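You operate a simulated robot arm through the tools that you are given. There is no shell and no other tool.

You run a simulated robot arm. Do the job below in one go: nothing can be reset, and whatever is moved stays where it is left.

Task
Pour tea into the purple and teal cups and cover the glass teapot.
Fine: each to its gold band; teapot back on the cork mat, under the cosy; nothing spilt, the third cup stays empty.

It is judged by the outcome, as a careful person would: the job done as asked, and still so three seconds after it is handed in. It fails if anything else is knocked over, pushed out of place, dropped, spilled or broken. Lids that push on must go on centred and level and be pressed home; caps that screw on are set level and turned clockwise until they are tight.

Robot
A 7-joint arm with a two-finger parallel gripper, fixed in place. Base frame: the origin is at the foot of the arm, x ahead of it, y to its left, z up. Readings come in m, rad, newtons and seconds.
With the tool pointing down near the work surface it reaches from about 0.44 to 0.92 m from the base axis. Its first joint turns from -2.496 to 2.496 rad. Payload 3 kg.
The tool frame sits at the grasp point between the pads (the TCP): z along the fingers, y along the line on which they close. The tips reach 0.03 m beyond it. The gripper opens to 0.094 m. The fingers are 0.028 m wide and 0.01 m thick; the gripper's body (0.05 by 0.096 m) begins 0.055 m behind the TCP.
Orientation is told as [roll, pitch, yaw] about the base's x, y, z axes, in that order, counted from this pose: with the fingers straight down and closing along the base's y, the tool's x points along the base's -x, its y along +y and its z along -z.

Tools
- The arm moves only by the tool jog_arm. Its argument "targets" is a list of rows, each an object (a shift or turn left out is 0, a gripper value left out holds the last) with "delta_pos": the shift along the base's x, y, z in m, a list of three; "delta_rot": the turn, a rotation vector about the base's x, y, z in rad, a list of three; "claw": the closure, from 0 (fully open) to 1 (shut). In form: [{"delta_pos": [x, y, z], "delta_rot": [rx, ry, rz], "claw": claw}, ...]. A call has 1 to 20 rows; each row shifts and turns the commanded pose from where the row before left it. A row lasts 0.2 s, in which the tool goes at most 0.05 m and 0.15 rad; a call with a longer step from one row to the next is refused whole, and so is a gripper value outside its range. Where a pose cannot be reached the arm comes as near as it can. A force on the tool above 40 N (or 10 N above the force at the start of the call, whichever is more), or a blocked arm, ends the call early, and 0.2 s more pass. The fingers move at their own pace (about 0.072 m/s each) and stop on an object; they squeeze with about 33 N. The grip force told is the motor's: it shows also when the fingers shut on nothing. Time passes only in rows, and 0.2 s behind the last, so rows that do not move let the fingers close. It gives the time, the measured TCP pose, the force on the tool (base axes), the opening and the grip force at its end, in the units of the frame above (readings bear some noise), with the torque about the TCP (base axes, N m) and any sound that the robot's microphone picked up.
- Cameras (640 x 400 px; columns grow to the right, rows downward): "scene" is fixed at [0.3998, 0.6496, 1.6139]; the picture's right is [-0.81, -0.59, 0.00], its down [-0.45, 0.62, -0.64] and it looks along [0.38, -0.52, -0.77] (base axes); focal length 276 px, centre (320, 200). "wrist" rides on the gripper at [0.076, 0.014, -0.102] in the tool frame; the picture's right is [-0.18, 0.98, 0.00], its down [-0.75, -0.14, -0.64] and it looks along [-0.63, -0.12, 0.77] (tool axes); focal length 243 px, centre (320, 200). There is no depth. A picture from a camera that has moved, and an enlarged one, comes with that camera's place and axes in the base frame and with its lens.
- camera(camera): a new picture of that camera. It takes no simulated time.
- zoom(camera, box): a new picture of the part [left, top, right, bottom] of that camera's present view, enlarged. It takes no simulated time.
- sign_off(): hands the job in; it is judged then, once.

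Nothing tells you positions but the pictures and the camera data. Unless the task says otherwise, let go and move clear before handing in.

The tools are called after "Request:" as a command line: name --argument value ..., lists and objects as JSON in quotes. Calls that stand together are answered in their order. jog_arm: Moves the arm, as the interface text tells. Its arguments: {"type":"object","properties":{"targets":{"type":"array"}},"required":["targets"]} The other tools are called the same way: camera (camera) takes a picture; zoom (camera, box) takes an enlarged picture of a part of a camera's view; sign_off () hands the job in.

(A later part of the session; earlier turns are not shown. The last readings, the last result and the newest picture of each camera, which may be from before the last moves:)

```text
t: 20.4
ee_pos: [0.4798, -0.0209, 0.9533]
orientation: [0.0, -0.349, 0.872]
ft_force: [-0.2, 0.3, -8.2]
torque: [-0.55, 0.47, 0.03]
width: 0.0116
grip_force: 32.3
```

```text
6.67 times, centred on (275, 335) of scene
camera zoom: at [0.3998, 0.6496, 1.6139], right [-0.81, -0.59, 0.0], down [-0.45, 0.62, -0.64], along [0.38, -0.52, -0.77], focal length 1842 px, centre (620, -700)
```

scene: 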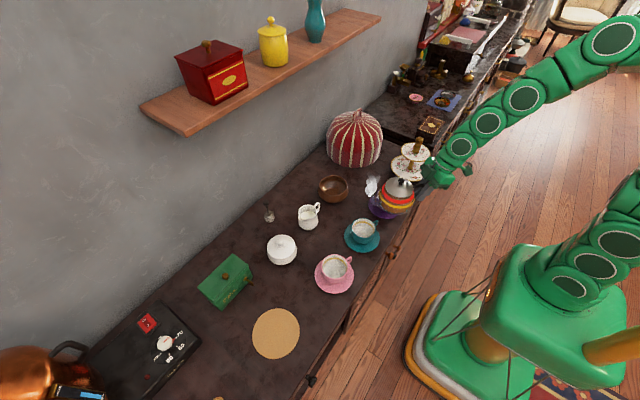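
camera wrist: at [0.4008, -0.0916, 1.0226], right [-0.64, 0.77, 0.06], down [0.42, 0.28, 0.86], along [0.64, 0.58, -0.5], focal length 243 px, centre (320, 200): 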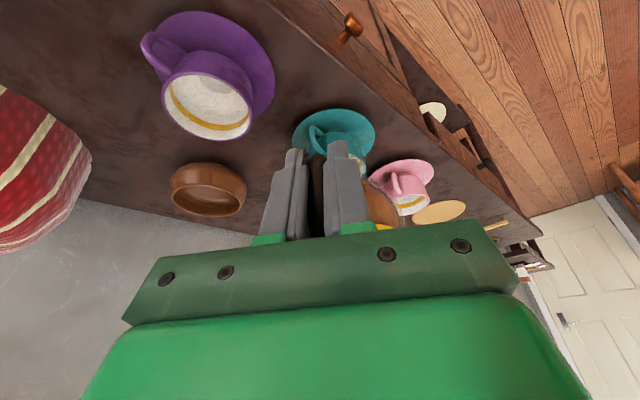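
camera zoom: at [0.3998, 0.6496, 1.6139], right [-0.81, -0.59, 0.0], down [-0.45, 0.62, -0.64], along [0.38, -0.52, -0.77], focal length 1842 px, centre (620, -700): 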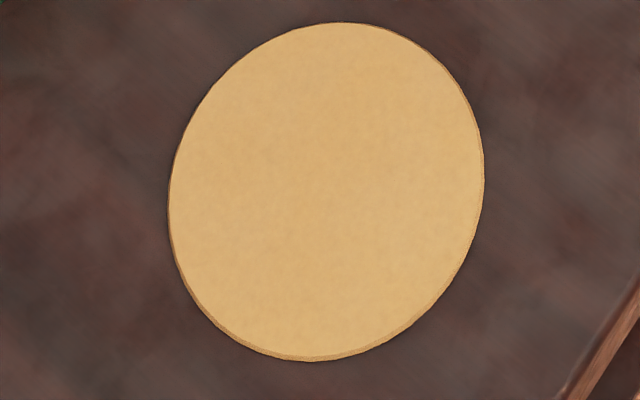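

The spout tip matches my calculation to within a couple of millimetres. I'll lower toward the teal cup while tilting 15° (not yet enough to pour), keeping the tip about 1 cm short of the cup centre.

Request:
jog_arm --targets '[{"delta_pos": [-0.0011, -0.00136, -0.01226], "delta_rot": [-0.02507, 0.02104, 0]}, {"delta_pos": [-0.0011, -0.00136, -0.01226], "delta_rot": [-0.02507, 0.02104, 0]}, {"delta_pos": [-0.0011, -0.00136, -0.01226], "delta_rot": [-0.02507, 0.02104, 0]}, {"delta_pos": [-0.0011, -0.00136, -0.01226], "delta_rot": [-0.02507, 0.02104, 0]}, {"delta_pos": [-0.0011, -0.00136, -0.01226], "delta_rot": [-0.02507, 0.02104, 0]}, {"delta_pos": [-0.0011, -0.00136, -0.01226], "delta_rot": [-0.02507, 0.02104, 0]}, {"delta_pos": [-0.0011, -0.00136, -0.01226], "delta_rot": [-0.02507, 0.02104, 0]}, {"delta_pos": [-0.0011, -0.00136, -0.01226], "delta_rot": [-0.02507, 0.02104, 0]}]'

Request:
zoom --camera "scene" --box '[325, 180, 425, 260]'

Request:
camera --camera "wrist"

```text
t: 22.2
ee_pos: [0.4696, -0.0296, 0.8536]
orientation: [0.001, -0.085, 0.871]
ft_force: [0.0, -0.2, -7.4]
torque: [-0.46, 0.37, 0.02]
width: 0.0117
grip_force: 33.3
```

```text
5.00 times, centred on (375, 220) of scene
camera zoom: at [0.3998, 0.6496, 1.6139], right [-0.81, -0.59, 0.0], down [-0.45, 0.62, -0.64], along [0.38, -0.52, -0.77], focal length 1381 px, centre (45, 100)
```

zoom: 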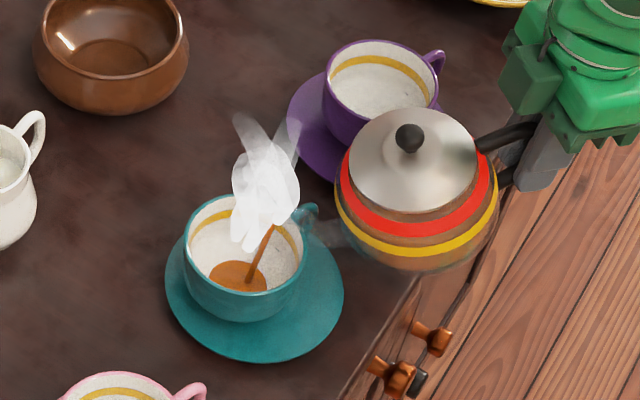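

```text
taken
camera wrist: at [0.4044, -0.086, 0.9486], right [-0.63, 0.77, 0.02], down [0.56, 0.44, 0.7], along [0.54, 0.46, -0.71], focal length 243 px, centre (320, 200)
```

wrist: 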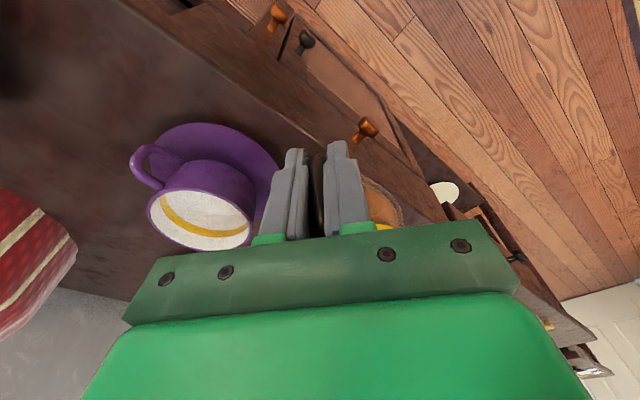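

Tea is already flowing into the teal cup at this tilt, landing well inside. I'll hold still briefly and watch the level.

Request:
jog_arm --targets '[{"delta_pos": [0, 0, 0]}]'

Request:
zoom --camera "scene" --box '[335, 205, 390, 255]'

```text
t: 22.6
ee_pos: [0.4694, -0.0305, 0.8544]
orientation: [0.001, -0.088, 0.872]
ft_force: [-0.6, -0.5, -8.0]
torque: [-0.48, 0.45, 0.02]
width: 0.0116
grip_force: 32.9
```

```text
8.00 times, centred on (362, 230) of scene
camera zoom: at [0.3998, 0.6496, 1.6139], right [-0.81, -0.59, 0.0], down [-0.45, 0.62, -0.64], along [0.38, -0.52, -0.77], focal length 2210 px, centre (-20, -40)
```

zoom: 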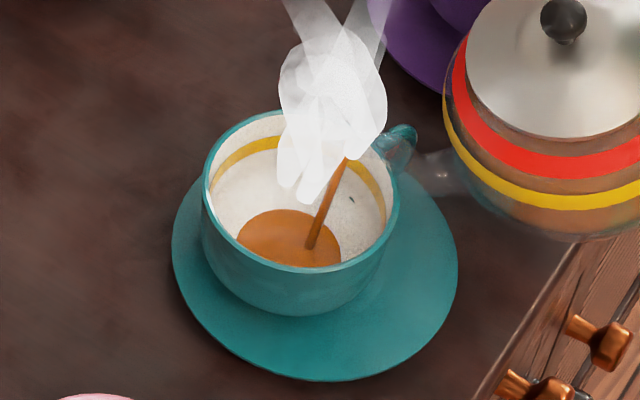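

Request:
jog_arm --targets '[{"delta_pos": [0, 0, 0]}, {"delta_pos": [0, 0, 0]}]'

Request:
zoom --camera "scene" --box '[335, 205, 390, 255]'

```text
t: 23.2
ee_pos: [0.4698, -0.0308, 0.8536]
orientation: [0.001, -0.087, 0.871]
ft_force: [0.8, 0.0, -7.7]
torque: [-0.54, 0.46, 0.0]
width: 0.0119
grip_force: 32.6
```

```text
8.00 times, centred on (362, 230) of scene
camera zoom: at [0.3998, 0.6496, 1.6139], right [-0.81, -0.59, 0.0], down [-0.45, 0.62, -0.64], along [0.38, -0.52, -0.77], focal length 2210 px, centre (-20, -40)
```

zoom: 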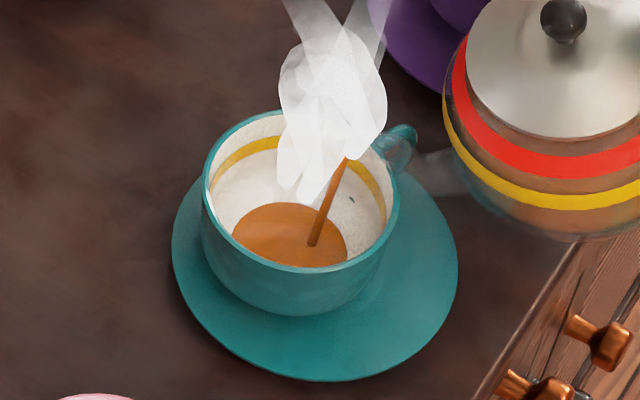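

The stream lands inside the cup and the level is rising slowly (a few ml/s). I'll hold a bit longer and keep watching.

Request:
jog_arm --targets '[{"delta_pos": [0, 0, 0]}, {"delta_pos": [0, 0, 0]}, {"delta_pos": [0, 0, 0]}, {"delta_pos": [0, 0, 0]}, {"delta_pos": [0, 0, 0]}]'

Request:
zoom --camera "scene" --box '[335, 205, 390, 255]'

```text
t: 24.4
ee_pos: [0.4701, -0.0298, 0.8532]
orientation: [0.0, -0.089, 0.872]
ft_force: [0.0, 0.1, -7.7]
torque: [-0.53, 0.41, 0.0]
width: 0.0118
grip_force: 33.1
```

```text
8.00 times, centred on (362, 230) of scene
camera zoom: at [0.3998, 0.6496, 1.6139], right [-0.81, -0.59, 0.0], down [-0.45, 0.62, -0.64], along [0.38, -0.52, -0.77], focal length 2210 px, centre (-20, -40)
```

zoom: 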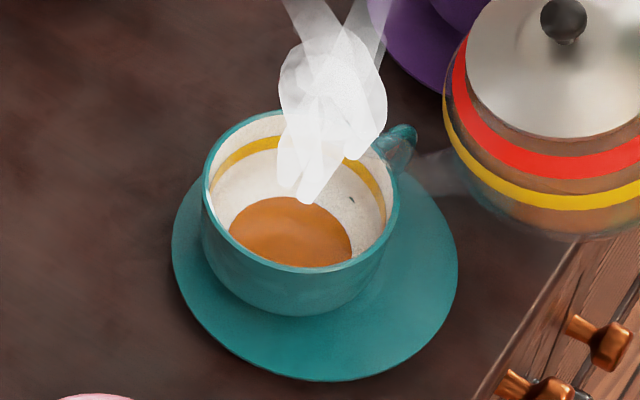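

The flow stopped at equilibrium for this tilt. I'll tilt about 1.5° more, pivoting about the spout tip, and wait.

Request:
jog_arm --targets '[{"delta_pos": [0.00013, 0.00015, 0.0024], "delta_rot": [-0.01004, 0.00842, 0]}, {"delta_pos": [0.00013, 0.00015, 0.0024], "delta_rot": [-0.01004, 0.00842, 0]}, {"delta_pos": [0, 0, 0]}, {"delta_pos": [0, 0, 0]}]'

Request:
zoom --camera "scene" --box '[335, 205, 390, 255]'

```text
t: 25.4
ee_pos: [0.4727, -0.0301, 0.8583]
orientation: [-0.001, -0.06, 0.871]
ft_force: [0.1, 0.2, -8.3]
torque: [-0.51, 0.46, 0.0]
width: 0.012
grip_force: 33.2
```

```text
8.00 times, centred on (362, 230) of scene
camera zoom: at [0.3998, 0.6496, 1.6139], right [-0.81, -0.59, 0.0], down [-0.45, 0.62, -0.64], along [0.38, -0.52, -0.77], focal length 2210 px, centre (-20, -40)
```

zoom: 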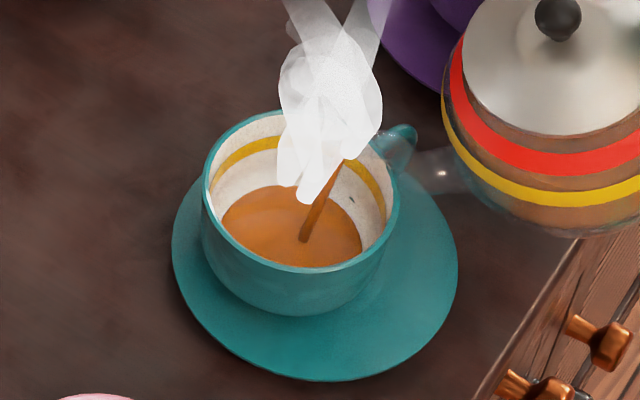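

Request:
jog_arm --targets '[{"delta_pos": [0, 0, 0]}, {"delta_pos": [0, 0, 0]}, {"delta_pos": [0, 0, 0]}, {"delta_pos": [0, 0, 0]}]'

Request:
zoom --camera "scene" --box '[335, 205, 390, 255]'

```text
t: 26.4
ee_pos: [0.4708, -0.0294, 0.8595]
orientation: [-0.001, -0.061, 0.871]
ft_force: [0.6, -0.5, -8.0]
torque: [-0.5, 0.44, -0.01]
width: 0.0117
grip_force: 32.5
```

```text
8.00 times, centred on (362, 230) of scene
camera zoom: at [0.3998, 0.6496, 1.6139], right [-0.81, -0.59, 0.0], down [-0.45, 0.62, -0.64], along [0.38, -0.52, -0.77], focal length 2210 px, centre (-20, -40)
```

zoom: 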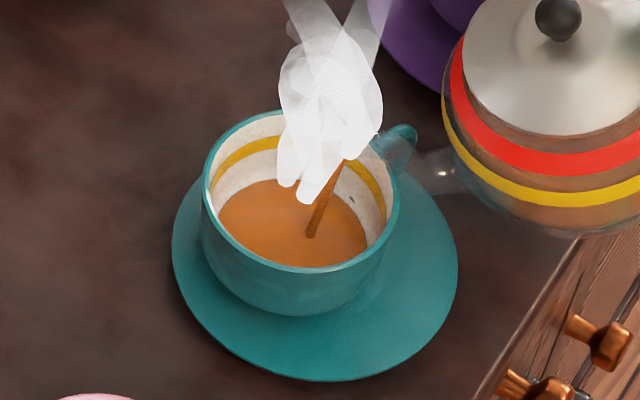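

Request:
jog_arm --targets '[{"delta_pos": [0, 0, 0]}, {"delta_pos": [0, 0, 0]}, {"delta_pos": [0, 0, 0]}, {"delta_pos": [0, 0, 0]}]'

Request:
zoom --camera "scene" --box '[345, 212, 385, 242]'

```text
t: 27.4
ee_pos: [0.4708, -0.0304, 0.8595]
orientation: [0.0, -0.062, 0.87]
ft_force: [0.5, 0.2, -8.7]
torque: [-0.51, 0.46, 0.03]
width: 0.0122
grip_force: 32.5
```

```text
13.33 times, centred on (365, 227) of scene
camera zoom: at [0.3998, 0.6496, 1.6139], right [-0.81, -0.59, 0.0], down [-0.45, 0.62, -0.64], along [0.38, -0.52, -0.77], focal length 3683 px, centre (-280, -160)
```

zoom: 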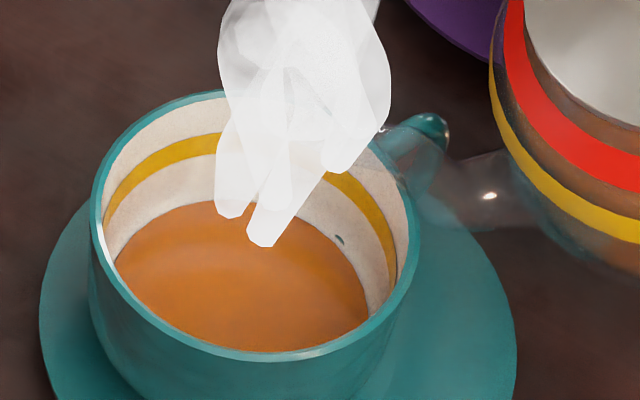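

Flow stopped again; the tea is still clearly below the gold band. Another 1.5° of tilt about the spout tip.

Request:
jog_arm --targets '[{"delta_pos": [0.00016, 0.0002, 0.0024], "delta_rot": [-0.01004, 0.00842, 0]}, {"delta_pos": [0.00016, 0.0002, 0.0024], "delta_rot": [-0.01004, 0.00842, 0]}, {"delta_pos": [0, 0, 0]}, {"delta_pos": [0, 0, 0]}, {"delta_pos": [0, 0, 0]}, {"delta_pos": [0, 0, 0]}]'

Request:
zoom --camera "scene" --box '[345, 212, 385, 242]'

```text
t: 28.8
ee_pos: [0.4717, -0.0279, 0.8633]
orientation: [0.001, -0.036, 0.869]
ft_force: [0.5, -1.0, -7.8]
torque: [-0.51, 0.41, -0.02]
width: 0.0117
grip_force: 33.2
```

```text
13.33 times, centred on (365, 227) of scene
camera zoom: at [0.3998, 0.6496, 1.6139], right [-0.81, -0.59, 0.0], down [-0.45, 0.62, -0.64], along [0.38, -0.52, -0.77], focal length 3683 px, centre (-280, -160)
```

zoom: 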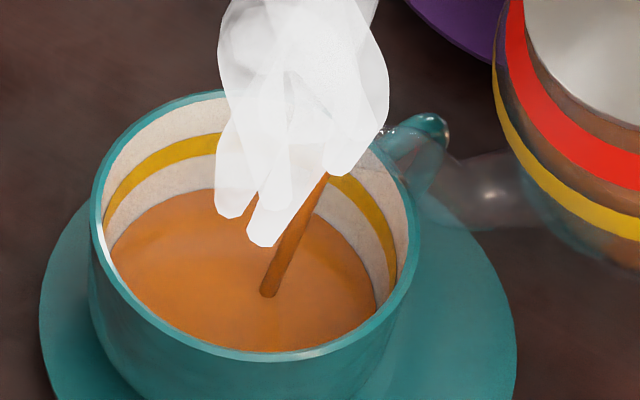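

Request:
jog_arm --targets '[{"delta_pos": [0, 0, 0]}, {"delta_pos": [0, 0, 0]}, {"delta_pos": [0, 0, 0]}, {"delta_pos": [0, 0, 0]}, {"delta_pos": [0, 0, 0]}, {"delta_pos": [0, 0, 0]}]'

Request:
zoom --camera "scene" --box '[345, 212, 385, 242]'

```text
t: 30.2
ee_pos: [0.4718, -0.0287, 0.8637]
orientation: [0.0, -0.036, 0.871]
ft_force: [-0.2, -0.2, -8.2]
torque: [-0.5, 0.45, 0.0]
width: 0.0118
grip_force: 32.9
```

```text
13.33 times, centred on (365, 227) of scene
camera zoom: at [0.3998, 0.6496, 1.6139], right [-0.81, -0.59, 0.0], down [-0.45, 0.62, -0.64], along [0.38, -0.52, -0.77], focal length 3683 px, centre (-280, -160)
```

zoom: 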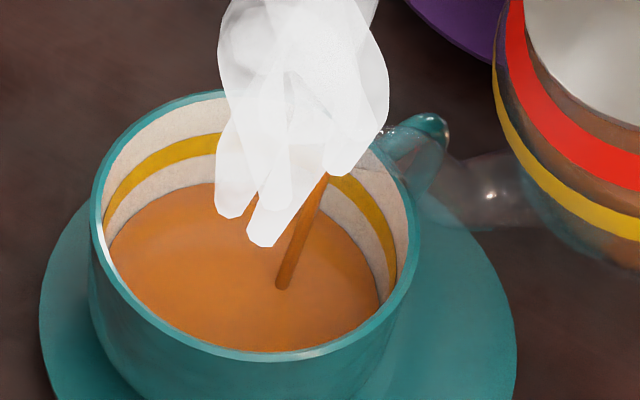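

Request:
jog_arm --targets '[{"delta_pos": [0, 0, 0]}, {"delta_pos": [0, 0, 0]}, {"delta_pos": [0, 0, 0]}, {"delta_pos": [0, 0, 0]}, {"delta_pos": [0, 0, 0]}, {"delta_pos": [0, 0, 0]}]'

Request:
zoom --camera "scene" --box '[345, 212, 385, 242]'

```text
t: 31.6
ee_pos: [0.4712, -0.0281, 0.8638]
orientation: [0.001, -0.035, 0.871]
ft_force: [0.0, -0.5, -8.5]
torque: [-0.53, 0.41, 0.02]
width: 0.0117
grip_force: 33.1
```

```text
13.33 times, centred on (365, 227) of scene
camera zoom: at [0.3998, 0.6496, 1.6139], right [-0.81, -0.59, 0.0], down [-0.45, 0.62, -0.64], along [0.38, -0.52, -0.77], focal length 3683 px, centre (-280, -160)
```

zoom: 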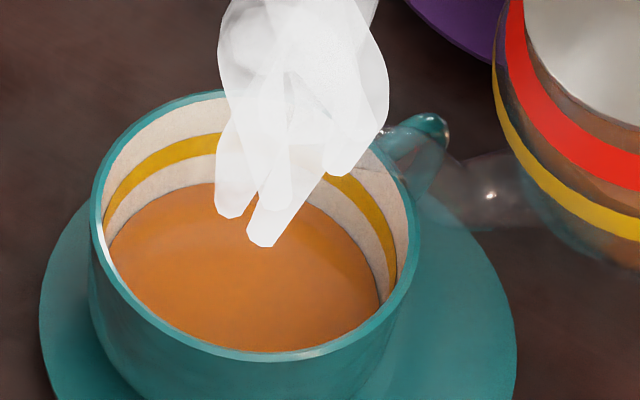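

Stopped again, still below the band by about the band's own width. Another 1.5°.

Request:
jog_arm --targets '[{"delta_pos": [0.0002, 0.00025, 0.0024], "delta_rot": [-0.01004, 0.00842, 0]}, {"delta_pos": [0.0002, 0.00025, 0.0024], "delta_rot": [-0.01004, 0.00842, 0]}, {"delta_pos": [0, 0, 0]}, {"delta_pos": [0, 0, 0]}, {"delta_pos": [0, 0, 0]}, {"delta_pos": [0, 0, 0]}, {"delta_pos": [0, 0, 0]}, {"delta_pos": [0, 0, 0]}]'

Request:
zoom --camera "scene" --box '[345, 212, 385, 242]'

```text
t: 33.4
ee_pos: [0.4709, -0.029, 0.8678]
orientation: [0.001, -0.007, 0.871]
ft_force: [-0.4, 0.1, -8.0]
torque: [-0.53, 0.42, -0.03]
width: 0.012
grip_force: 32.8
```

```text
13.33 times, centred on (365, 227) of scene
camera zoom: at [0.3998, 0.6496, 1.6139], right [-0.81, -0.59, 0.0], down [-0.45, 0.62, -0.64], along [0.38, -0.52, -0.77], focal length 3683 px, centre (-280, -160)
```

zoom: 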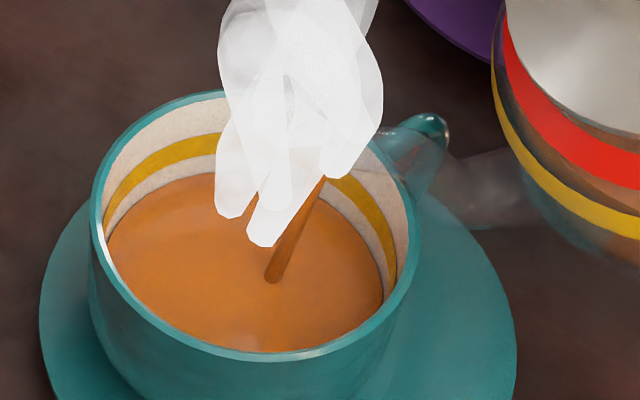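

Request:
jog_arm --targets '[{"delta_pos": [0, 0, 0]}, {"delta_pos": [0, 0, 0]}, {"delta_pos": [0, 0, 0]}, {"delta_pos": [0, 0, 0]}, {"delta_pos": [0, 0, 0]}, {"delta_pos": [0, 0, 0]}, {"delta_pos": [0, 0, 0]}, {"delta_pos": [0, 0, 0]}]'

Request:
zoom --camera "scene" --box '[345, 212, 385, 242]'

```text
t: 35.2
ee_pos: [0.471, -0.0289, 0.8678]
orientation: [0.001, -0.01, 0.872]
ft_force: [0.4, 0.0, -8.0]
torque: [-0.47, 0.43, -0.01]
width: 0.0118
grip_force: 33.3
```

```text
13.33 times, centred on (365, 227) of scene
camera zoom: at [0.3998, 0.6496, 1.6139], right [-0.81, -0.59, 0.0], down [-0.45, 0.62, -0.64], along [0.38, -0.52, -0.77], focal length 3683 px, centre (-280, -160)
```

zoom: 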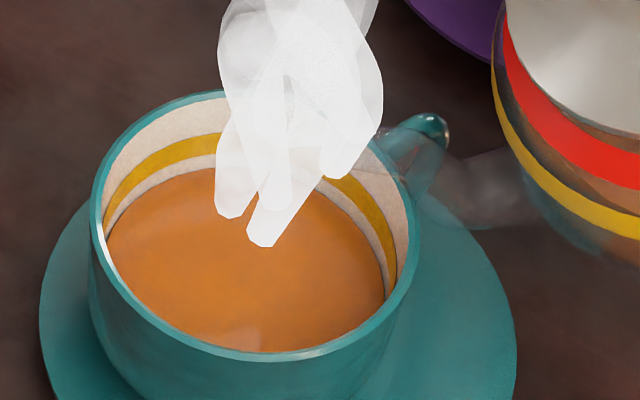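

Getting close: just under the band's lower edge. I'll add 1.4° more and wait until it stops.

Request:
jog_arm --targets '[{"delta_pos": [0.00025, 0.0003, 0.0022], "delta_rot": [-0.00938, 0.00787, 0]}, {"delta_pos": [0.00025, 0.0003, 0.0022], "delta_rot": [-0.00938, 0.00787, 0]}, {"delta_pos": [0, 0, 0]}, {"delta_pos": [0, 0, 0]}, {"delta_pos": [0, 0, 0]}, {"delta_pos": [0, 0, 0]}, {"delta_pos": [0, 0, 0]}, {"delta_pos": [0, 0, 0]}]'

Request:
zoom --camera "scene" --box '[345, 212, 385, 242]'

```text
t: 37.0
ee_pos: [0.4727, -0.0279, 0.8724]
orientation: [0.001, 0.015, 0.87]
ft_force: [-0.2, 0.3, -8.1]
torque: [-0.5, 0.37, 0.01]
width: 0.0119
grip_force: 32.8
```

```text
13.33 times, centred on (365, 227) of scene
camera zoom: at [0.3998, 0.6496, 1.6139], right [-0.81, -0.59, 0.0], down [-0.45, 0.62, -0.64], along [0.38, -0.52, -0.77], focal length 3683 px, centre (-280, -160)
```

zoom: 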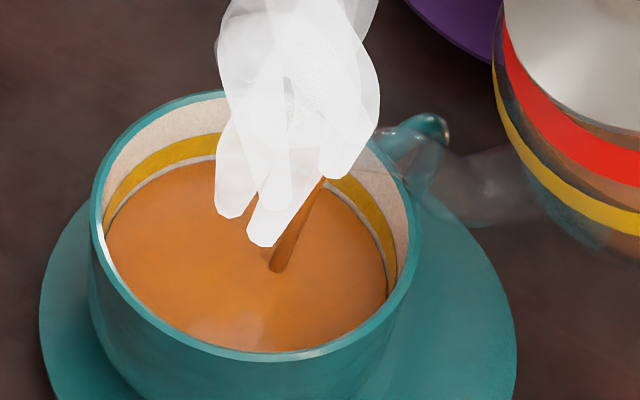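

Request:
jog_arm --targets '[{"delta_pos": [0, 0, 0]}, {"delta_pos": [0, 0, 0]}, {"delta_pos": [0, 0, 0]}, {"delta_pos": [0, 0, 0]}, {"delta_pos": [0, 0, 0]}, {"delta_pos": [0, 0, 0]}, {"delta_pos": [0, 0, 0]}, {"delta_pos": [0, 0, 0]}]'

Request:
zoom --camera "scene" --box '[345, 212, 385, 242]'

```text
t: 38.8
ee_pos: [0.4729, -0.0263, 0.8727]
orientation: [0.0, 0.017, 0.871]
ft_force: [-0.3, -0.7, -8.0]
torque: [-0.5, 0.39, 0.0]
width: 0.0119
grip_force: 32.9
```

```text
13.33 times, centred on (365, 227) of scene
camera zoom: at [0.3998, 0.6496, 1.6139], right [-0.81, -0.59, 0.0], down [-0.45, 0.62, -0.64], along [0.38, -0.52, -0.77], focal length 3683 px, centre (-280, -160)
```

zoom: 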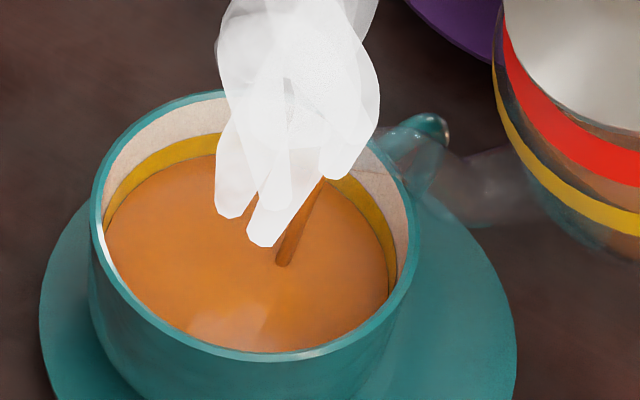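

The tea has reached the band's lower edge and is still trickling. I'll keep waiting.

Request:
jog_arm --targets '[{"delta_pos": [0, 0, 0]}, {"delta_pos": [0, 0, 0]}, {"delta_pos": [0, 0, 0]}, {"delta_pos": [0, 0, 0]}, {"delta_pos": [0, 0, 0]}]'

Request:
zoom --camera "scene" --box '[345, 212, 385, 242]'

```text
t: 40.0
ee_pos: [0.4726, -0.0273, 0.8719]
orientation: [0.001, 0.015, 0.872]
ft_force: [0.2, 0.3, -7.9]
torque: [-0.46, 0.41, -0.03]
width: 0.0115
grip_force: 32.8
```

```text
13.33 times, centred on (365, 227) of scene
camera zoom: at [0.3998, 0.6496, 1.6139], right [-0.81, -0.59, 0.0], down [-0.45, 0.62, -0.64], along [0.38, -0.52, -0.77], focal length 3683 px, centre (-280, -160)
```

zoom: 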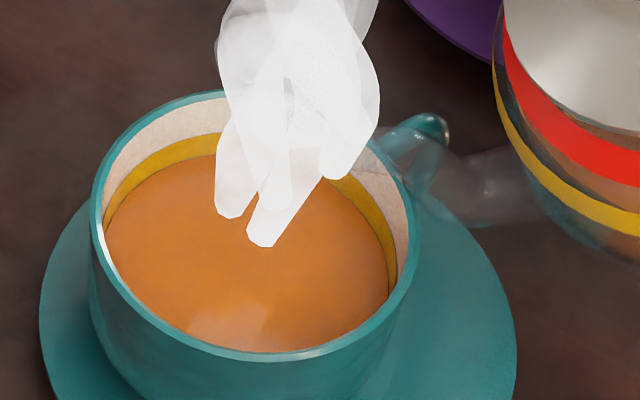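

It has stopped exactly at the band's lower edge. I'll add about 1° more to bring it to the middle of the band.

Request:
jog_arm --targets '[{"delta_pos": [0.00019, 0.00023, 0.00157], "delta_rot": [-0.00668, 0.00561, 0]}, {"delta_pos": [0.00019, 0.00023, 0.00157], "delta_rot": [-0.00668, 0.00561, 0]}, {"delta_pos": [0, 0, 0]}, {"delta_pos": [0, 0, 0]}, {"delta_pos": [0, 0, 0]}, {"delta_pos": [0, 0, 0]}, {"delta_pos": [0, 0, 0]}, {"delta_pos": [0, 0, 0]}]'

Request:
zoom --camera "scene" --box '[345, 212, 385, 242]'

```text
t: 41.8
ee_pos: [0.472, -0.0277, 0.8757]
orientation: [0.002, 0.033, 0.871]
ft_force: [-0.1, 0.5, -8.2]
torque: [-0.51, 0.42, 0.01]
width: 0.0119
grip_force: 33.0
```

```text
13.33 times, centred on (365, 227) of scene
camera zoom: at [0.3998, 0.6496, 1.6139], right [-0.81, -0.59, 0.0], down [-0.45, 0.62, -0.64], along [0.38, -0.52, -0.77], focal length 3683 px, centre (-280, -160)
```

zoom: 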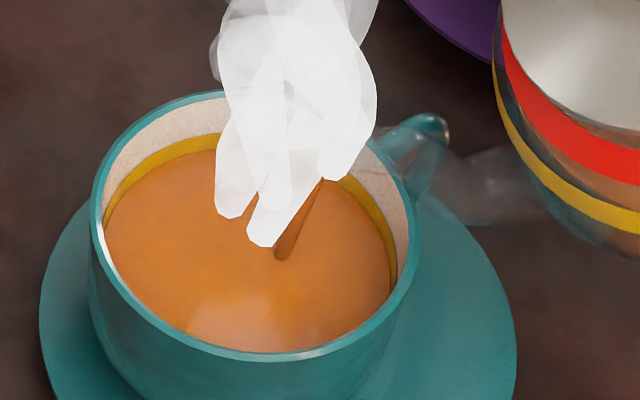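

Request:
jog_arm --targets '[{"delta_pos": [0, 0, 0]}, {"delta_pos": [0, 0, 0]}, {"delta_pos": [0, 0, 0]}, {"delta_pos": [0, 0, 0]}, {"delta_pos": [0, 0, 0]}, {"delta_pos": [0, 0, 0]}]'

Request:
zoom --camera "scene" --box '[345, 212, 385, 242]'

```text
t: 43.2
ee_pos: [0.4728, -0.0266, 0.8758]
orientation: [-0.001, 0.033, 0.871]
ft_force: [-0.1, 0.5, -9.2]
torque: [-0.54, 0.39, 0.0]
width: 0.0116
grip_force: 33.2
```

```text
13.33 times, centred on (365, 227) of scene
camera zoom: at [0.3998, 0.6496, 1.6139], right [-0.81, -0.59, 0.0], down [-0.45, 0.62, -0.64], along [0.38, -0.52, -0.77], focal length 3683 px, centre (-280, -160)
```

zoom: 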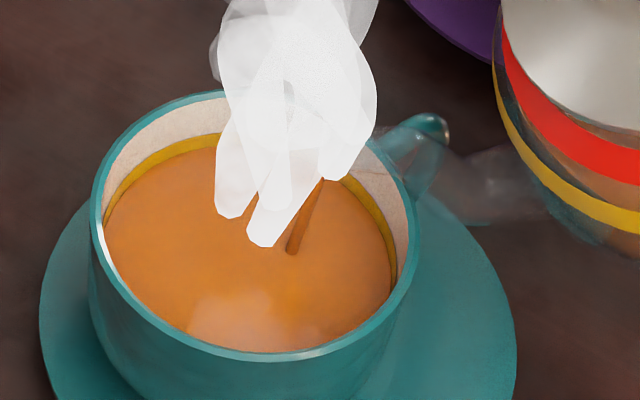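

The tea is now at the middle of the teal cup's gold band. I'll tilt the pot back right away with the spout still over the cup.

Request:
jog_arm --targets '[{"delta_pos": [-0.001, -0.0012, -0.0072], "delta_rot": [0.03064, -0.02572, 0]}, {"delta_pos": [-0.001, -0.0012, -0.0072], "delta_rot": [0.03064, -0.02572, 0]}, {"delta_pos": [-0.001, -0.0012, -0.0072], "delta_rot": [0.03064, -0.02572, 0]}, {"delta_pos": [0, 0, 0.005]}, {"delta_pos": [0, 0, 0.01], "delta_rot": [0.02, -0.0168, 0]}, {"delta_pos": [0, 0, 0.01], "delta_rot": [0.02, -0.0168, 0]}]'

Request:
zoom --camera "scene" --box '[345, 212, 385, 242]'

Request:
zoom --camera "scene" --box '[325, 180, 425, 260]'

```text
t: 44.6
ee_pos: [0.4698, -0.0304, 0.8793]
orientation: [0.0, -0.139, 0.871]
ft_force: [-0.2, -0.2, -7.9]
torque: [-0.54, 0.49, -0.02]
width: 0.0118
grip_force: 32.6
```

```text
13.33 times, centred on (365, 227) of scene
camera zoom: at [0.3998, 0.6496, 1.6139], right [-0.81, -0.59, 0.0], down [-0.45, 0.62, -0.64], along [0.38, -0.52, -0.77], focal length 3683 px, centre (-280, -160)
```

zoom: 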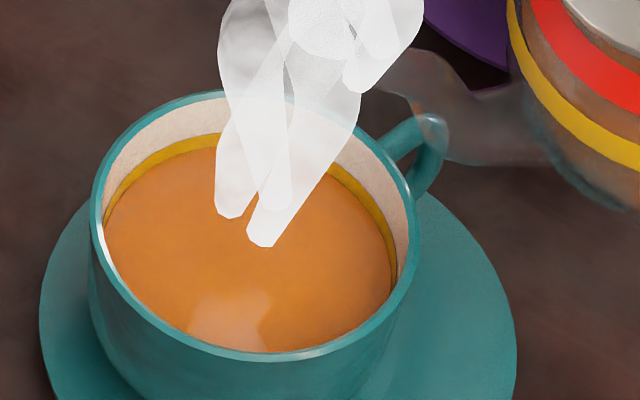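

```text
5.00 times, centred on (375, 220) of scene
camera zoom: at [0.3998, 0.6496, 1.6139], right [-0.81, -0.59, 0.0], down [-0.45, 0.62, -0.64], along [0.38, -0.52, -0.77], focal length 1381 px, centre (45, 100)
```

zoom: 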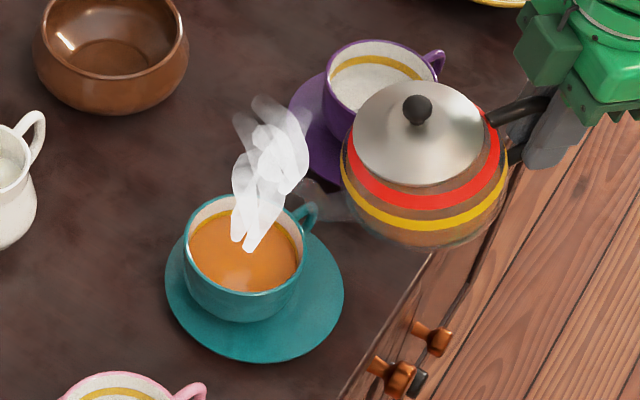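

The teal cup is at its band and the flow has stopped. Now I'll lift the pot clear of the purple cup, move across, and lower its spout over the purple cup.

Request:
jog_arm --targets '[{"delta_pos": [0, 0, 0.015]}, {"delta_pos": [0, 0, 0.025]}, {"delta_pos": [0, 0, 0.025]}, {"delta_pos": [0, 0, 0.015]}, {"delta_pos": [0.0001, -0.008, 0]}, {"delta_pos": [0.0002, -0.016, 0]}, {"delta_pos": [0.0003, -0.023, 0]}, {"delta_pos": [0.0003, -0.023, 0]}, {"delta_pos": [0.0003, -0.023, 0]}, {"delta_pos": [0.0003, -0.023, 0]}, {"delta_pos": [0.0003, -0.023, 0]}, {"delta_pos": [0.0003, -0.022, 0]}, {"delta_pos": [0.0002, -0.0144, 0]}, {"delta_pos": [0.0001, -0.008, 0]}, {"delta_pos": [0, 0, 0]}]'

Request:
camera --camera "scene"

Request:
zoom --camera "scene" --box '[350, 130, 450, 215]'

Request:
camera --camera "wrist"

```text
t: 47.8
ee_pos: [0.4723, -0.2163, 0.9591]
orientation: [0.001, -0.139, 0.872]
ft_force: [0.8, 0.1, -7.7]
torque: [-0.49, 0.43, -0.01]
width: 0.0119
grip_force: 33.2
```

```text
taken
```

scene: 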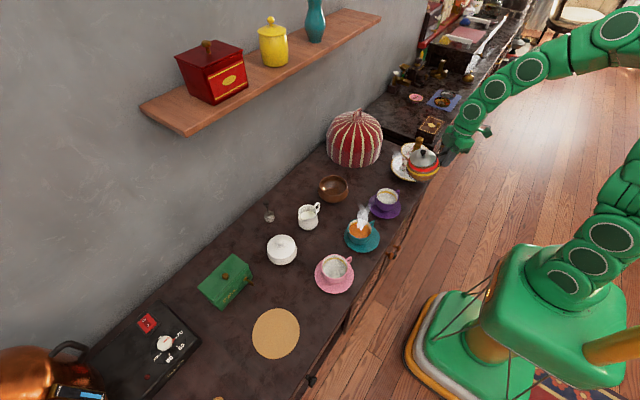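

```text
4.71 times, centred on (400, 172) of scene
camera zoom: at [0.3998, 0.6496, 1.6139], right [-0.81, -0.59, 0.0], down [-0.45, 0.62, -0.64], along [0.38, -0.52, -0.77], focal length 1300 px, centre (-56, 329)
```

zoom: 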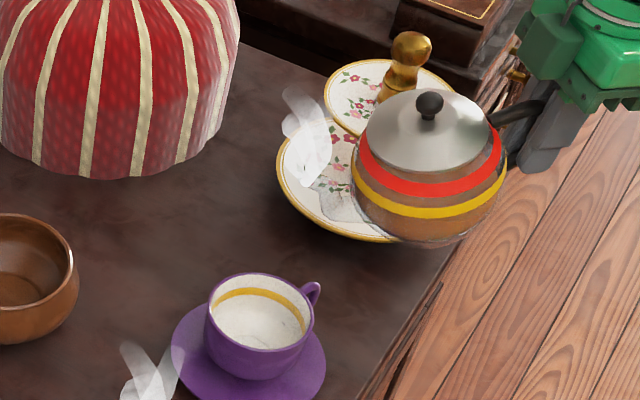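

```text
taken
camera wrist: at [0.403, -0.2746, 1.0493], right [-0.63, 0.77, 0.03], down [0.53, 0.41, 0.74], along [0.56, 0.48, -0.67], focal length 243 px, centre (320, 200)
```

wrist: 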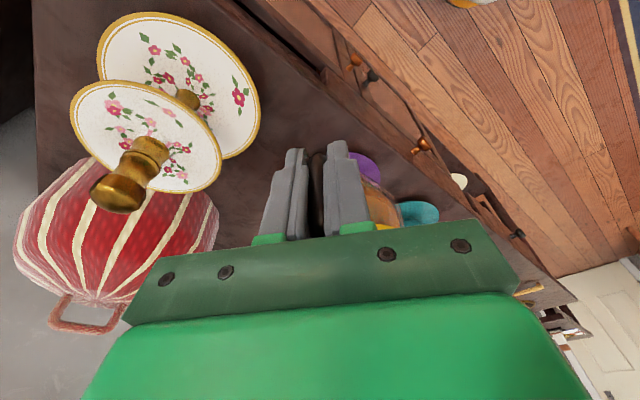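

Pot is above the purple cup and clear of the cake stand. I'll lower it with the spout over the cup, still short of pouring tilt.

Request:
jog_arm --targets '[{"delta_pos": [0, 0.0004, -0.0173], "delta_rot": [-0.00638, 0.00536, 0]}, {"delta_pos": [0, 0.0004, -0.0173], "delta_rot": [-0.00638, 0.00536, 0]}, {"delta_pos": [0, 0.0004, -0.0173], "delta_rot": [-0.00638, 0.00536, 0]}, {"delta_pos": [0, 0.0004, -0.0173], "delta_rot": [-0.00638, 0.00536, 0]}, {"delta_pos": [0, 0.0004, -0.0173], "delta_rot": [-0.00638, 0.00536, 0]}, {"delta_pos": [0, 0.0005, -0.0173], "delta_rot": [-0.00638, 0.00536, 0]}, {"delta_pos": [0, 0, 0]}]'

Request:
zoom --camera "scene" --box '[350, 150, 440, 225]'

Request:
zoom --camera "scene" --box '[367, 182, 407, 212]'

```text
t: 49.4
ee_pos: [0.4705, -0.2108, 0.8555]
orientation: [-0.001, -0.089, 0.871]
ft_force: [0.0, 0.3, -8.3]
torque: [-0.55, 0.44, -0.02]
width: 0.0117
grip_force: 33.1
```

```text
5.33 times, centred on (395, 188) of scene
camera zoom: at [0.3998, 0.6496, 1.6139], right [-0.81, -0.59, 0.0], down [-0.45, 0.62, -0.64], along [0.38, -0.52, -0.77], focal length 1473 px, centre (-80, 267)
```

zoom: 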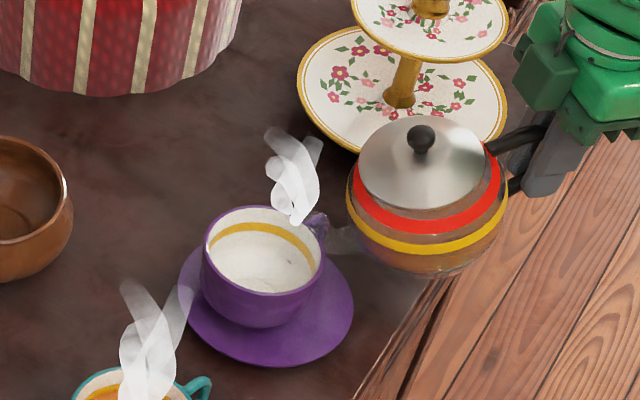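

```text
13.33 times, centred on (387, 197) of scene
camera zoom: at [0.3998, 0.6496, 1.6139], right [-0.81, -0.59, 0.0], down [-0.45, 0.62, -0.64], along [0.38, -0.52, -0.77], focal length 3683 px, centre (-573, 240)
```

zoom: 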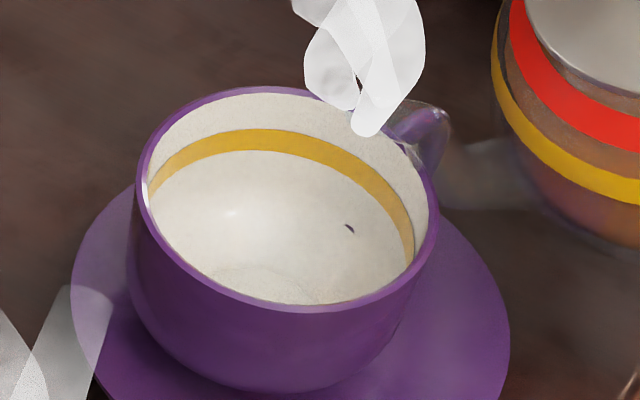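

Spout is over the purple cup. I'll tilt up to and slightly past where pouring stopped before (~23°), pivoting on the tip, and watch.

Request:
jog_arm --targets '[{"delta_pos": [0.00056, 0.00066, 0.0063], "delta_rot": [-0.0268, 0.0225, 0]}, {"delta_pos": [0.00056, 0.00066, 0.0063], "delta_rot": [-0.0268, 0.0225, 0]}, {"delta_pos": [0.00056, 0.00066, 0.0063], "delta_rot": [-0.0268, 0.0225, 0]}, {"delta_pos": [0.00042, 0.0005, 0.00313], "delta_rot": [-0.01337, 0.01122, 0]}, {"delta_pos": [0.00042, 0.0005, 0.00313], "delta_rot": [-0.01337, 0.01122, 0]}, {"delta_pos": [0, 0, 0]}, {"delta_pos": [0, 0, 0]}]'

Request:
zoom --camera "scene" --box '[360, 177, 415, 218]'

```text
t: 51.0
ee_pos: [0.4755, -0.2084, 0.8802]
orientation: [0.0, 0.05, 0.871]
ft_force: [0.0, 0.3, -8.1]
torque: [-0.5, 0.42, -0.02]
width: 0.012
grip_force: 33.4
```

```text
9.76 times, centred on (388, 198) of scene
camera zoom: at [0.3998, 0.6496, 1.6139], right [-0.81, -0.59, 0.0], down [-0.45, 0.62, -0.64], along [0.38, -0.52, -0.77], focal length 2695 px, centre (-338, 224)
```

zoom: 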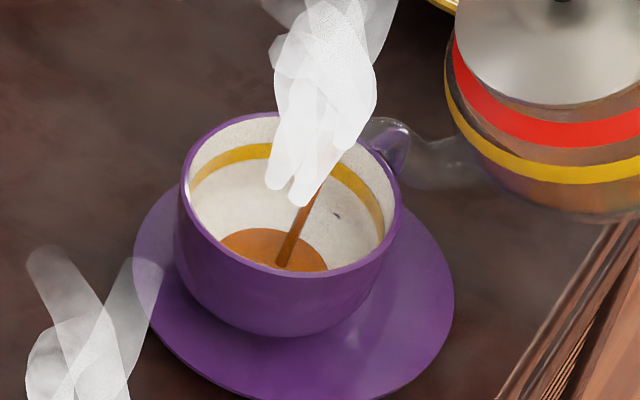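

Tea flows into the purple cup, landing near its middle. I'll continue with small tilt steps.

Request:
jog_arm --targets '[{"delta_pos": [0, 0, 0]}, {"delta_pos": [0, 0, 0]}, {"delta_pos": [0, 0, 0]}, {"delta_pos": [0, 0, 0]}, {"delta_pos": [0, 0, 0]}, {"delta_pos": [0, 0, 0]}]'

Request:
zoom --camera "scene" --box '[360, 177, 415, 218]'

```text
t: 52.4
ee_pos: [0.4744, -0.2096, 0.8811]
orientation: [0.0, 0.051, 0.872]
ft_force: [0.4, 0.5, -9.1]
torque: [-0.54, 0.39, 0.03]
width: 0.0118
grip_force: 33.5
```

```text
9.76 times, centred on (388, 198) of scene
camera zoom: at [0.3998, 0.6496, 1.6139], right [-0.81, -0.59, 0.0], down [-0.45, 0.62, -0.64], along [0.38, -0.52, -0.77], focal length 2695 px, centre (-338, 224)
```

zoom: 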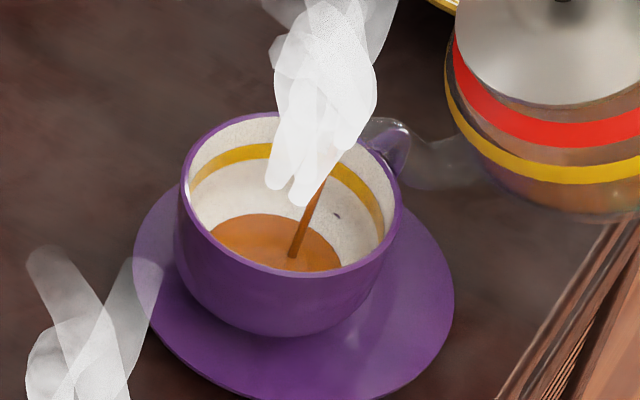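

Request:
jog_arm --targets '[{"delta_pos": [0.00035, 0.00042, 0.00234], "delta_rot": [-0.01004, 0.00842, 0]}, {"delta_pos": [0.00035, 0.00042, 0.00234], "delta_rot": [-0.01004, 0.00842, 0]}, {"delta_pos": [0, 0, 0]}, {"delta_pos": [0, 0, 0]}, {"delta_pos": [0, 0, 0]}, {"delta_pos": [0, 0, 0]}, {"delta_pos": [0, 0, 0]}, {"delta_pos": [0, 0, 0]}]'

Request:
zoom --camera "scene" --box '[360, 177, 415, 218]'

```text
t: 54.2
ee_pos: [0.4748, -0.2074, 0.8863]
orientation: [0.0, 0.08, 0.871]
ft_force: [0.4, -0.4, -7.9]
torque: [-0.5, 0.48, 0.01]
width: 0.0116
grip_force: 32.2
```

```text
9.76 times, centred on (388, 198) of scene
camera zoom: at [0.3998, 0.6496, 1.6139], right [-0.81, -0.59, 0.0], down [-0.45, 0.62, -0.64], along [0.38, -0.52, -0.77], focal length 2695 px, centre (-338, 224)
```

zoom: 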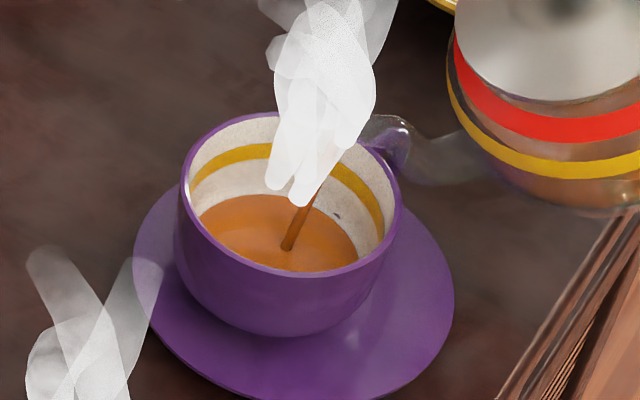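

Request:
jog_arm --targets '[{"delta_pos": [0, 0, 0]}, {"delta_pos": [0, 0, 0]}, {"delta_pos": [0, 0, 0]}, {"delta_pos": [0, 0, 0]}, {"delta_pos": [0, 0, 0]}, {"delta_pos": [0, 0, 0]}, {"delta_pos": [0, 0, 0]}]'

Request:
zoom --camera "scene" --box '[367, 182, 407, 212]'

```text
t: 55.8
ee_pos: [0.4762, -0.2081, 0.8859]
orientation: [-0.001, 0.078, 0.871]
ft_force: [0.0, 0.4, -8.0]
torque: [-0.53, 0.41, 0.04]
width: 0.0114
grip_force: 33.1
```

```text
13.33 times, centred on (387, 197) of scene
camera zoom: at [0.3998, 0.6496, 1.6139], right [-0.81, -0.59, 0.0], down [-0.45, 0.62, -0.64], along [0.38, -0.52, -0.77], focal length 3683 px, centre (-573, 240)
```

zoom: 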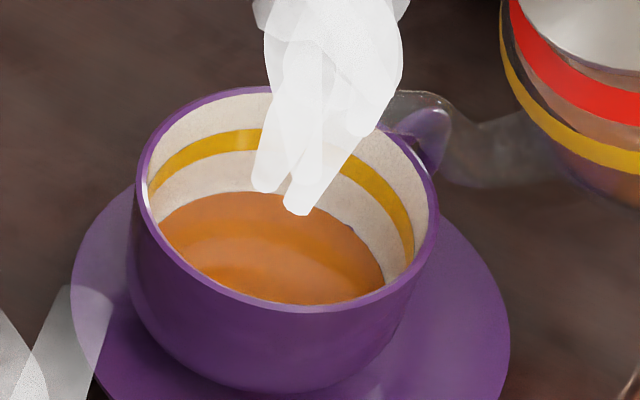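

Stopped; level is still below the band. Another 2° of tilt.

Request:
jog_arm --targets '[{"delta_pos": [0.00036, 0.00043, 0.00205], "delta_rot": [-0.00891, 0.00748, 0]}, {"delta_pos": [0.00036, 0.00043, 0.00205], "delta_rot": [-0.00891, 0.00748, 0]}, {"delta_pos": [0.00036, 0.00043, 0.00205], "delta_rot": [-0.00891, 0.00748, 0]}, {"delta_pos": [0, 0, 0]}, {"delta_pos": [0, 0, 0]}, {"delta_pos": [0, 0, 0]}, {"delta_pos": [0, 0, 0]}, {"delta_pos": [0, 0, 0]}, {"delta_pos": [0, 0, 0]}, {"delta_pos": [0, 0, 0]}]'

Request:
zoom --camera "scene" --box '[367, 182, 407, 212]'

```text
t: 58.0
ee_pos: [0.4783, -0.2084, 0.8921]
orientation: [0.0, 0.113, 0.871]
ft_force: [1.4, 0.7, -7.9]
torque: [-0.47, 0.4, 0.0]
width: 0.0117
grip_force: 32.8
```

```text
13.33 times, centred on (387, 197) of scene
camera zoom: at [0.3998, 0.6496, 1.6139], right [-0.81, -0.59, 0.0], down [-0.45, 0.62, -0.64], along [0.38, -0.52, -0.77], focal length 3683 px, centre (-573, 240)
```

zoom: 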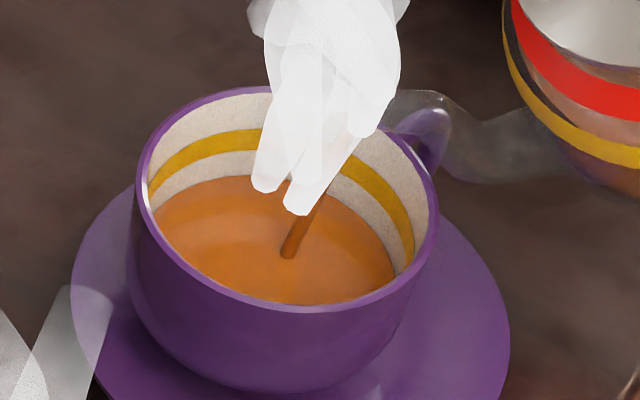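

Request:
jog_arm --targets '[{"delta_pos": [0, 0, 0]}, {"delta_pos": [0, 0, 0]}, {"delta_pos": [0, 0, 0]}, {"delta_pos": [0, 0, 0]}, {"delta_pos": [0, 0, 0]}, {"delta_pos": [0, 0, 0]}, {"delta_pos": [0, 0, 0]}, {"delta_pos": [0, 0, 0]}]'

Request:
zoom --camera "scene" --box '[367, 182, 407, 212]'

```text
t: 59.8
ee_pos: [0.4775, -0.2079, 0.8916]
orientation: [0.001, 0.112, 0.871]
ft_force: [0.3, -0.5, -8.5]
torque: [-0.44, 0.4, -0.01]
width: 0.012
grip_force: 33.1
```

```text
13.33 times, centred on (387, 197) of scene
camera zoom: at [0.3998, 0.6496, 1.6139], right [-0.81, -0.59, 0.0], down [-0.45, 0.62, -0.64], along [0.38, -0.52, -0.77], focal length 3683 px, centre (-573, 240)
```

zoom: 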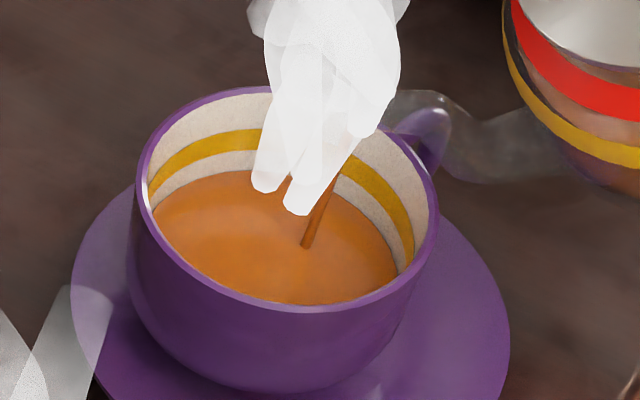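

Request:
jog_arm --targets '[{"delta_pos": [0.00053, 0.00063, 0.00275], "delta_rot": [-0.01203, 0.0101, 0]}, {"delta_pos": [0.00053, 0.00063, 0.00275], "delta_rot": [-0.01203, 0.0101, 0]}, {"delta_pos": [0, 0, 0]}, {"delta_pos": [0, 0, 0]}, {"delta_pos": [0, 0, 0]}, {"delta_pos": [0, 0, 0]}, {"delta_pos": [0, 0, 0]}, {"delta_pos": [0, 0, 0]}, {"delta_pos": [0, 0, 0]}]'

Request:
zoom --camera "scene" --box '[367, 182, 407, 212]'

```text
t: 61.8
ee_pos: [0.477, -0.206, 0.8967]
orientation: [0.001, 0.146, 0.871]
ft_force: [0.1, 0.4, -7.9]
torque: [-0.44, 0.39, -0.04]
width: 0.0117
grip_force: 32.2
```

```text
13.33 times, centred on (387, 197) of scene
camera zoom: at [0.3998, 0.6496, 1.6139], right [-0.81, -0.59, 0.0], down [-0.45, 0.62, -0.64], along [0.38, -0.52, -0.77], focal length 3683 px, centre (-573, 240)
```

zoom: 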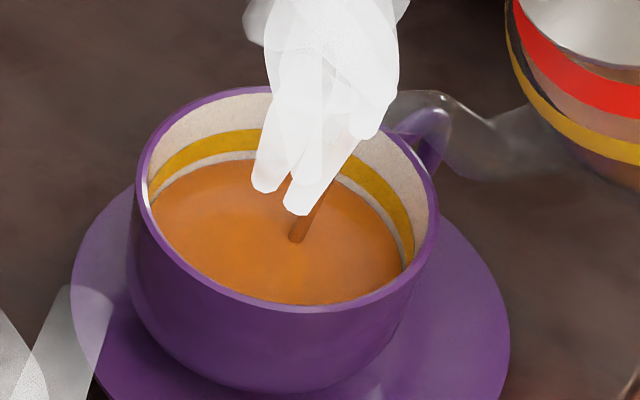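

Request:
jog_arm --targets '[{"delta_pos": [0, 0, 0]}, {"delta_pos": [0, 0, 0]}, {"delta_pos": [0, 0, 0]}, {"delta_pos": [0, 0, 0]}, {"delta_pos": [0, 0, 0]}, {"delta_pos": [0, 0, 0]}, {"delta_pos": [0, 0, 0]}, {"delta_pos": [0, 0, 0]}]'

Request:
zoom --camera "scene" --box '[367, 182, 407, 212]'

```text
t: 63.6
ee_pos: [0.4777, -0.2067, 0.8978]
orientation: [-0.001, 0.145, 0.872]
ft_force: [0.2, 0.9, -8.1]
torque: [-0.49, 0.37, 0.01]
width: 0.012
grip_force: 33.5
```

```text
13.33 times, centred on (387, 197) of scene
camera zoom: at [0.3998, 0.6496, 1.6139], right [-0.81, -0.59, 0.0], down [-0.45, 0.62, -0.64], along [0.38, -0.52, -0.77], focal length 3683 px, centre (-573, 240)
```

zoom: 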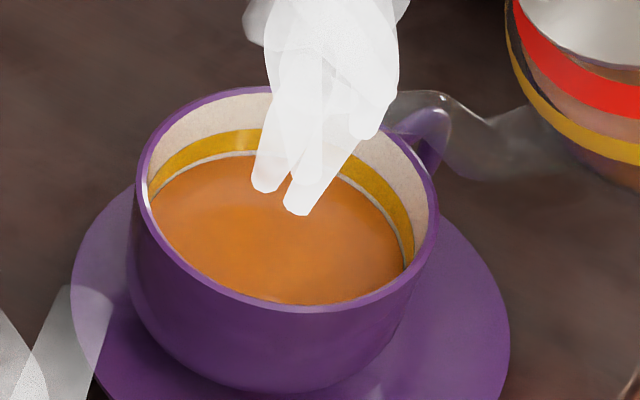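

Just below the band's lower edge and stopped. One more 1.6° step should bring it to mid-band; I'll watch so it doesn't overshoot.

Request:
jog_arm --targets '[{"delta_pos": [0.00051, 0.0006, 0.00243], "delta_rot": [-0.01069, 0.00897, 0]}, {"delta_pos": [0.00051, 0.0006, 0.00243], "delta_rot": [-0.01069, 0.00897, 0]}, {"delta_pos": [0, 0, 0]}, {"delta_pos": [0, 0, 0]}, {"delta_pos": [0, 0, 0]}, {"delta_pos": [0, 0, 0]}, {"delta_pos": [0, 0, 0]}, {"delta_pos": [0, 0, 0]}]'

Request:
zoom --camera "scene" --box '[367, 182, 407, 212]'

```text
t: 65.4
ee_pos: [0.4774, -0.2055, 0.9017]
orientation: [0.0, 0.171, 0.871]
ft_force: [-0.3, 0.0, -8.1]
torque: [-0.46, 0.41, 0.02]
width: 0.0119
grip_force: 33.0
```

```text
13.33 times, centred on (387, 197) of scene
camera zoom: at [0.3998, 0.6496, 1.6139], right [-0.81, -0.59, 0.0], down [-0.45, 0.62, -0.64], along [0.38, -0.52, -0.77], focal length 3683 px, centre (-573, 240)
```

zoom: 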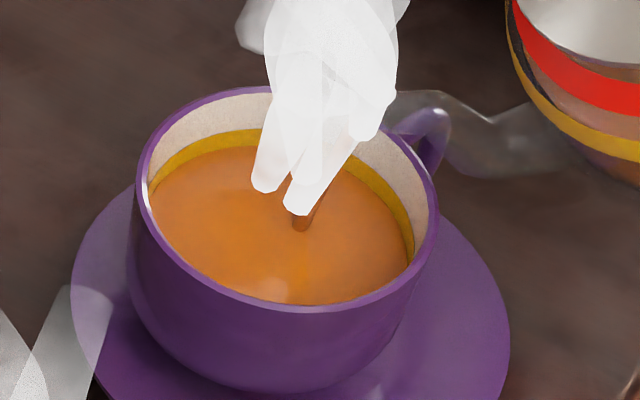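

Request:
jog_arm --targets '[{"delta_pos": [0, 0, 0]}, {"delta_pos": [0, 0, 0]}, {"delta_pos": [0, 0, 0]}, {"delta_pos": [0, 0, 0]}, {"delta_pos": [0, 0, 0]}]'

Request:
zoom --camera "scene" --box '[367, 182, 407, 212]'

```text
t: 66.6
ee_pos: [0.4771, -0.2044, 0.9029]
orientation: [-0.002, 0.173, 0.871]
ft_force: [-0.5, -0.9, -8.4]
torque: [-0.49, 0.41, 0.01]
width: 0.0117
grip_force: 33.4
```

```text
13.33 times, centred on (387, 197) of scene
camera zoom: at [0.3998, 0.6496, 1.6139], right [-0.81, -0.59, 0.0], down [-0.45, 0.62, -0.64], along [0.38, -0.52, -0.77], focal length 3683 px, centre (-573, 240)
```

zoom: 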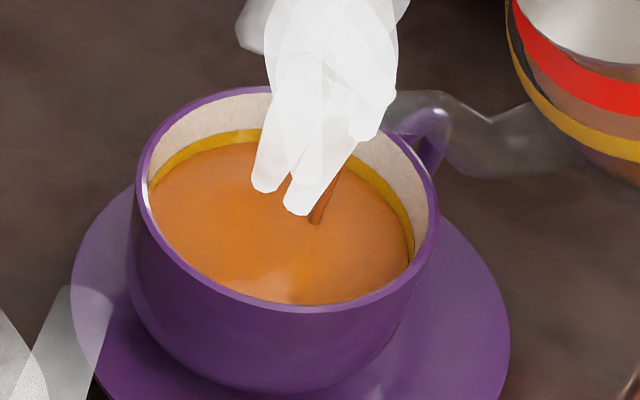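

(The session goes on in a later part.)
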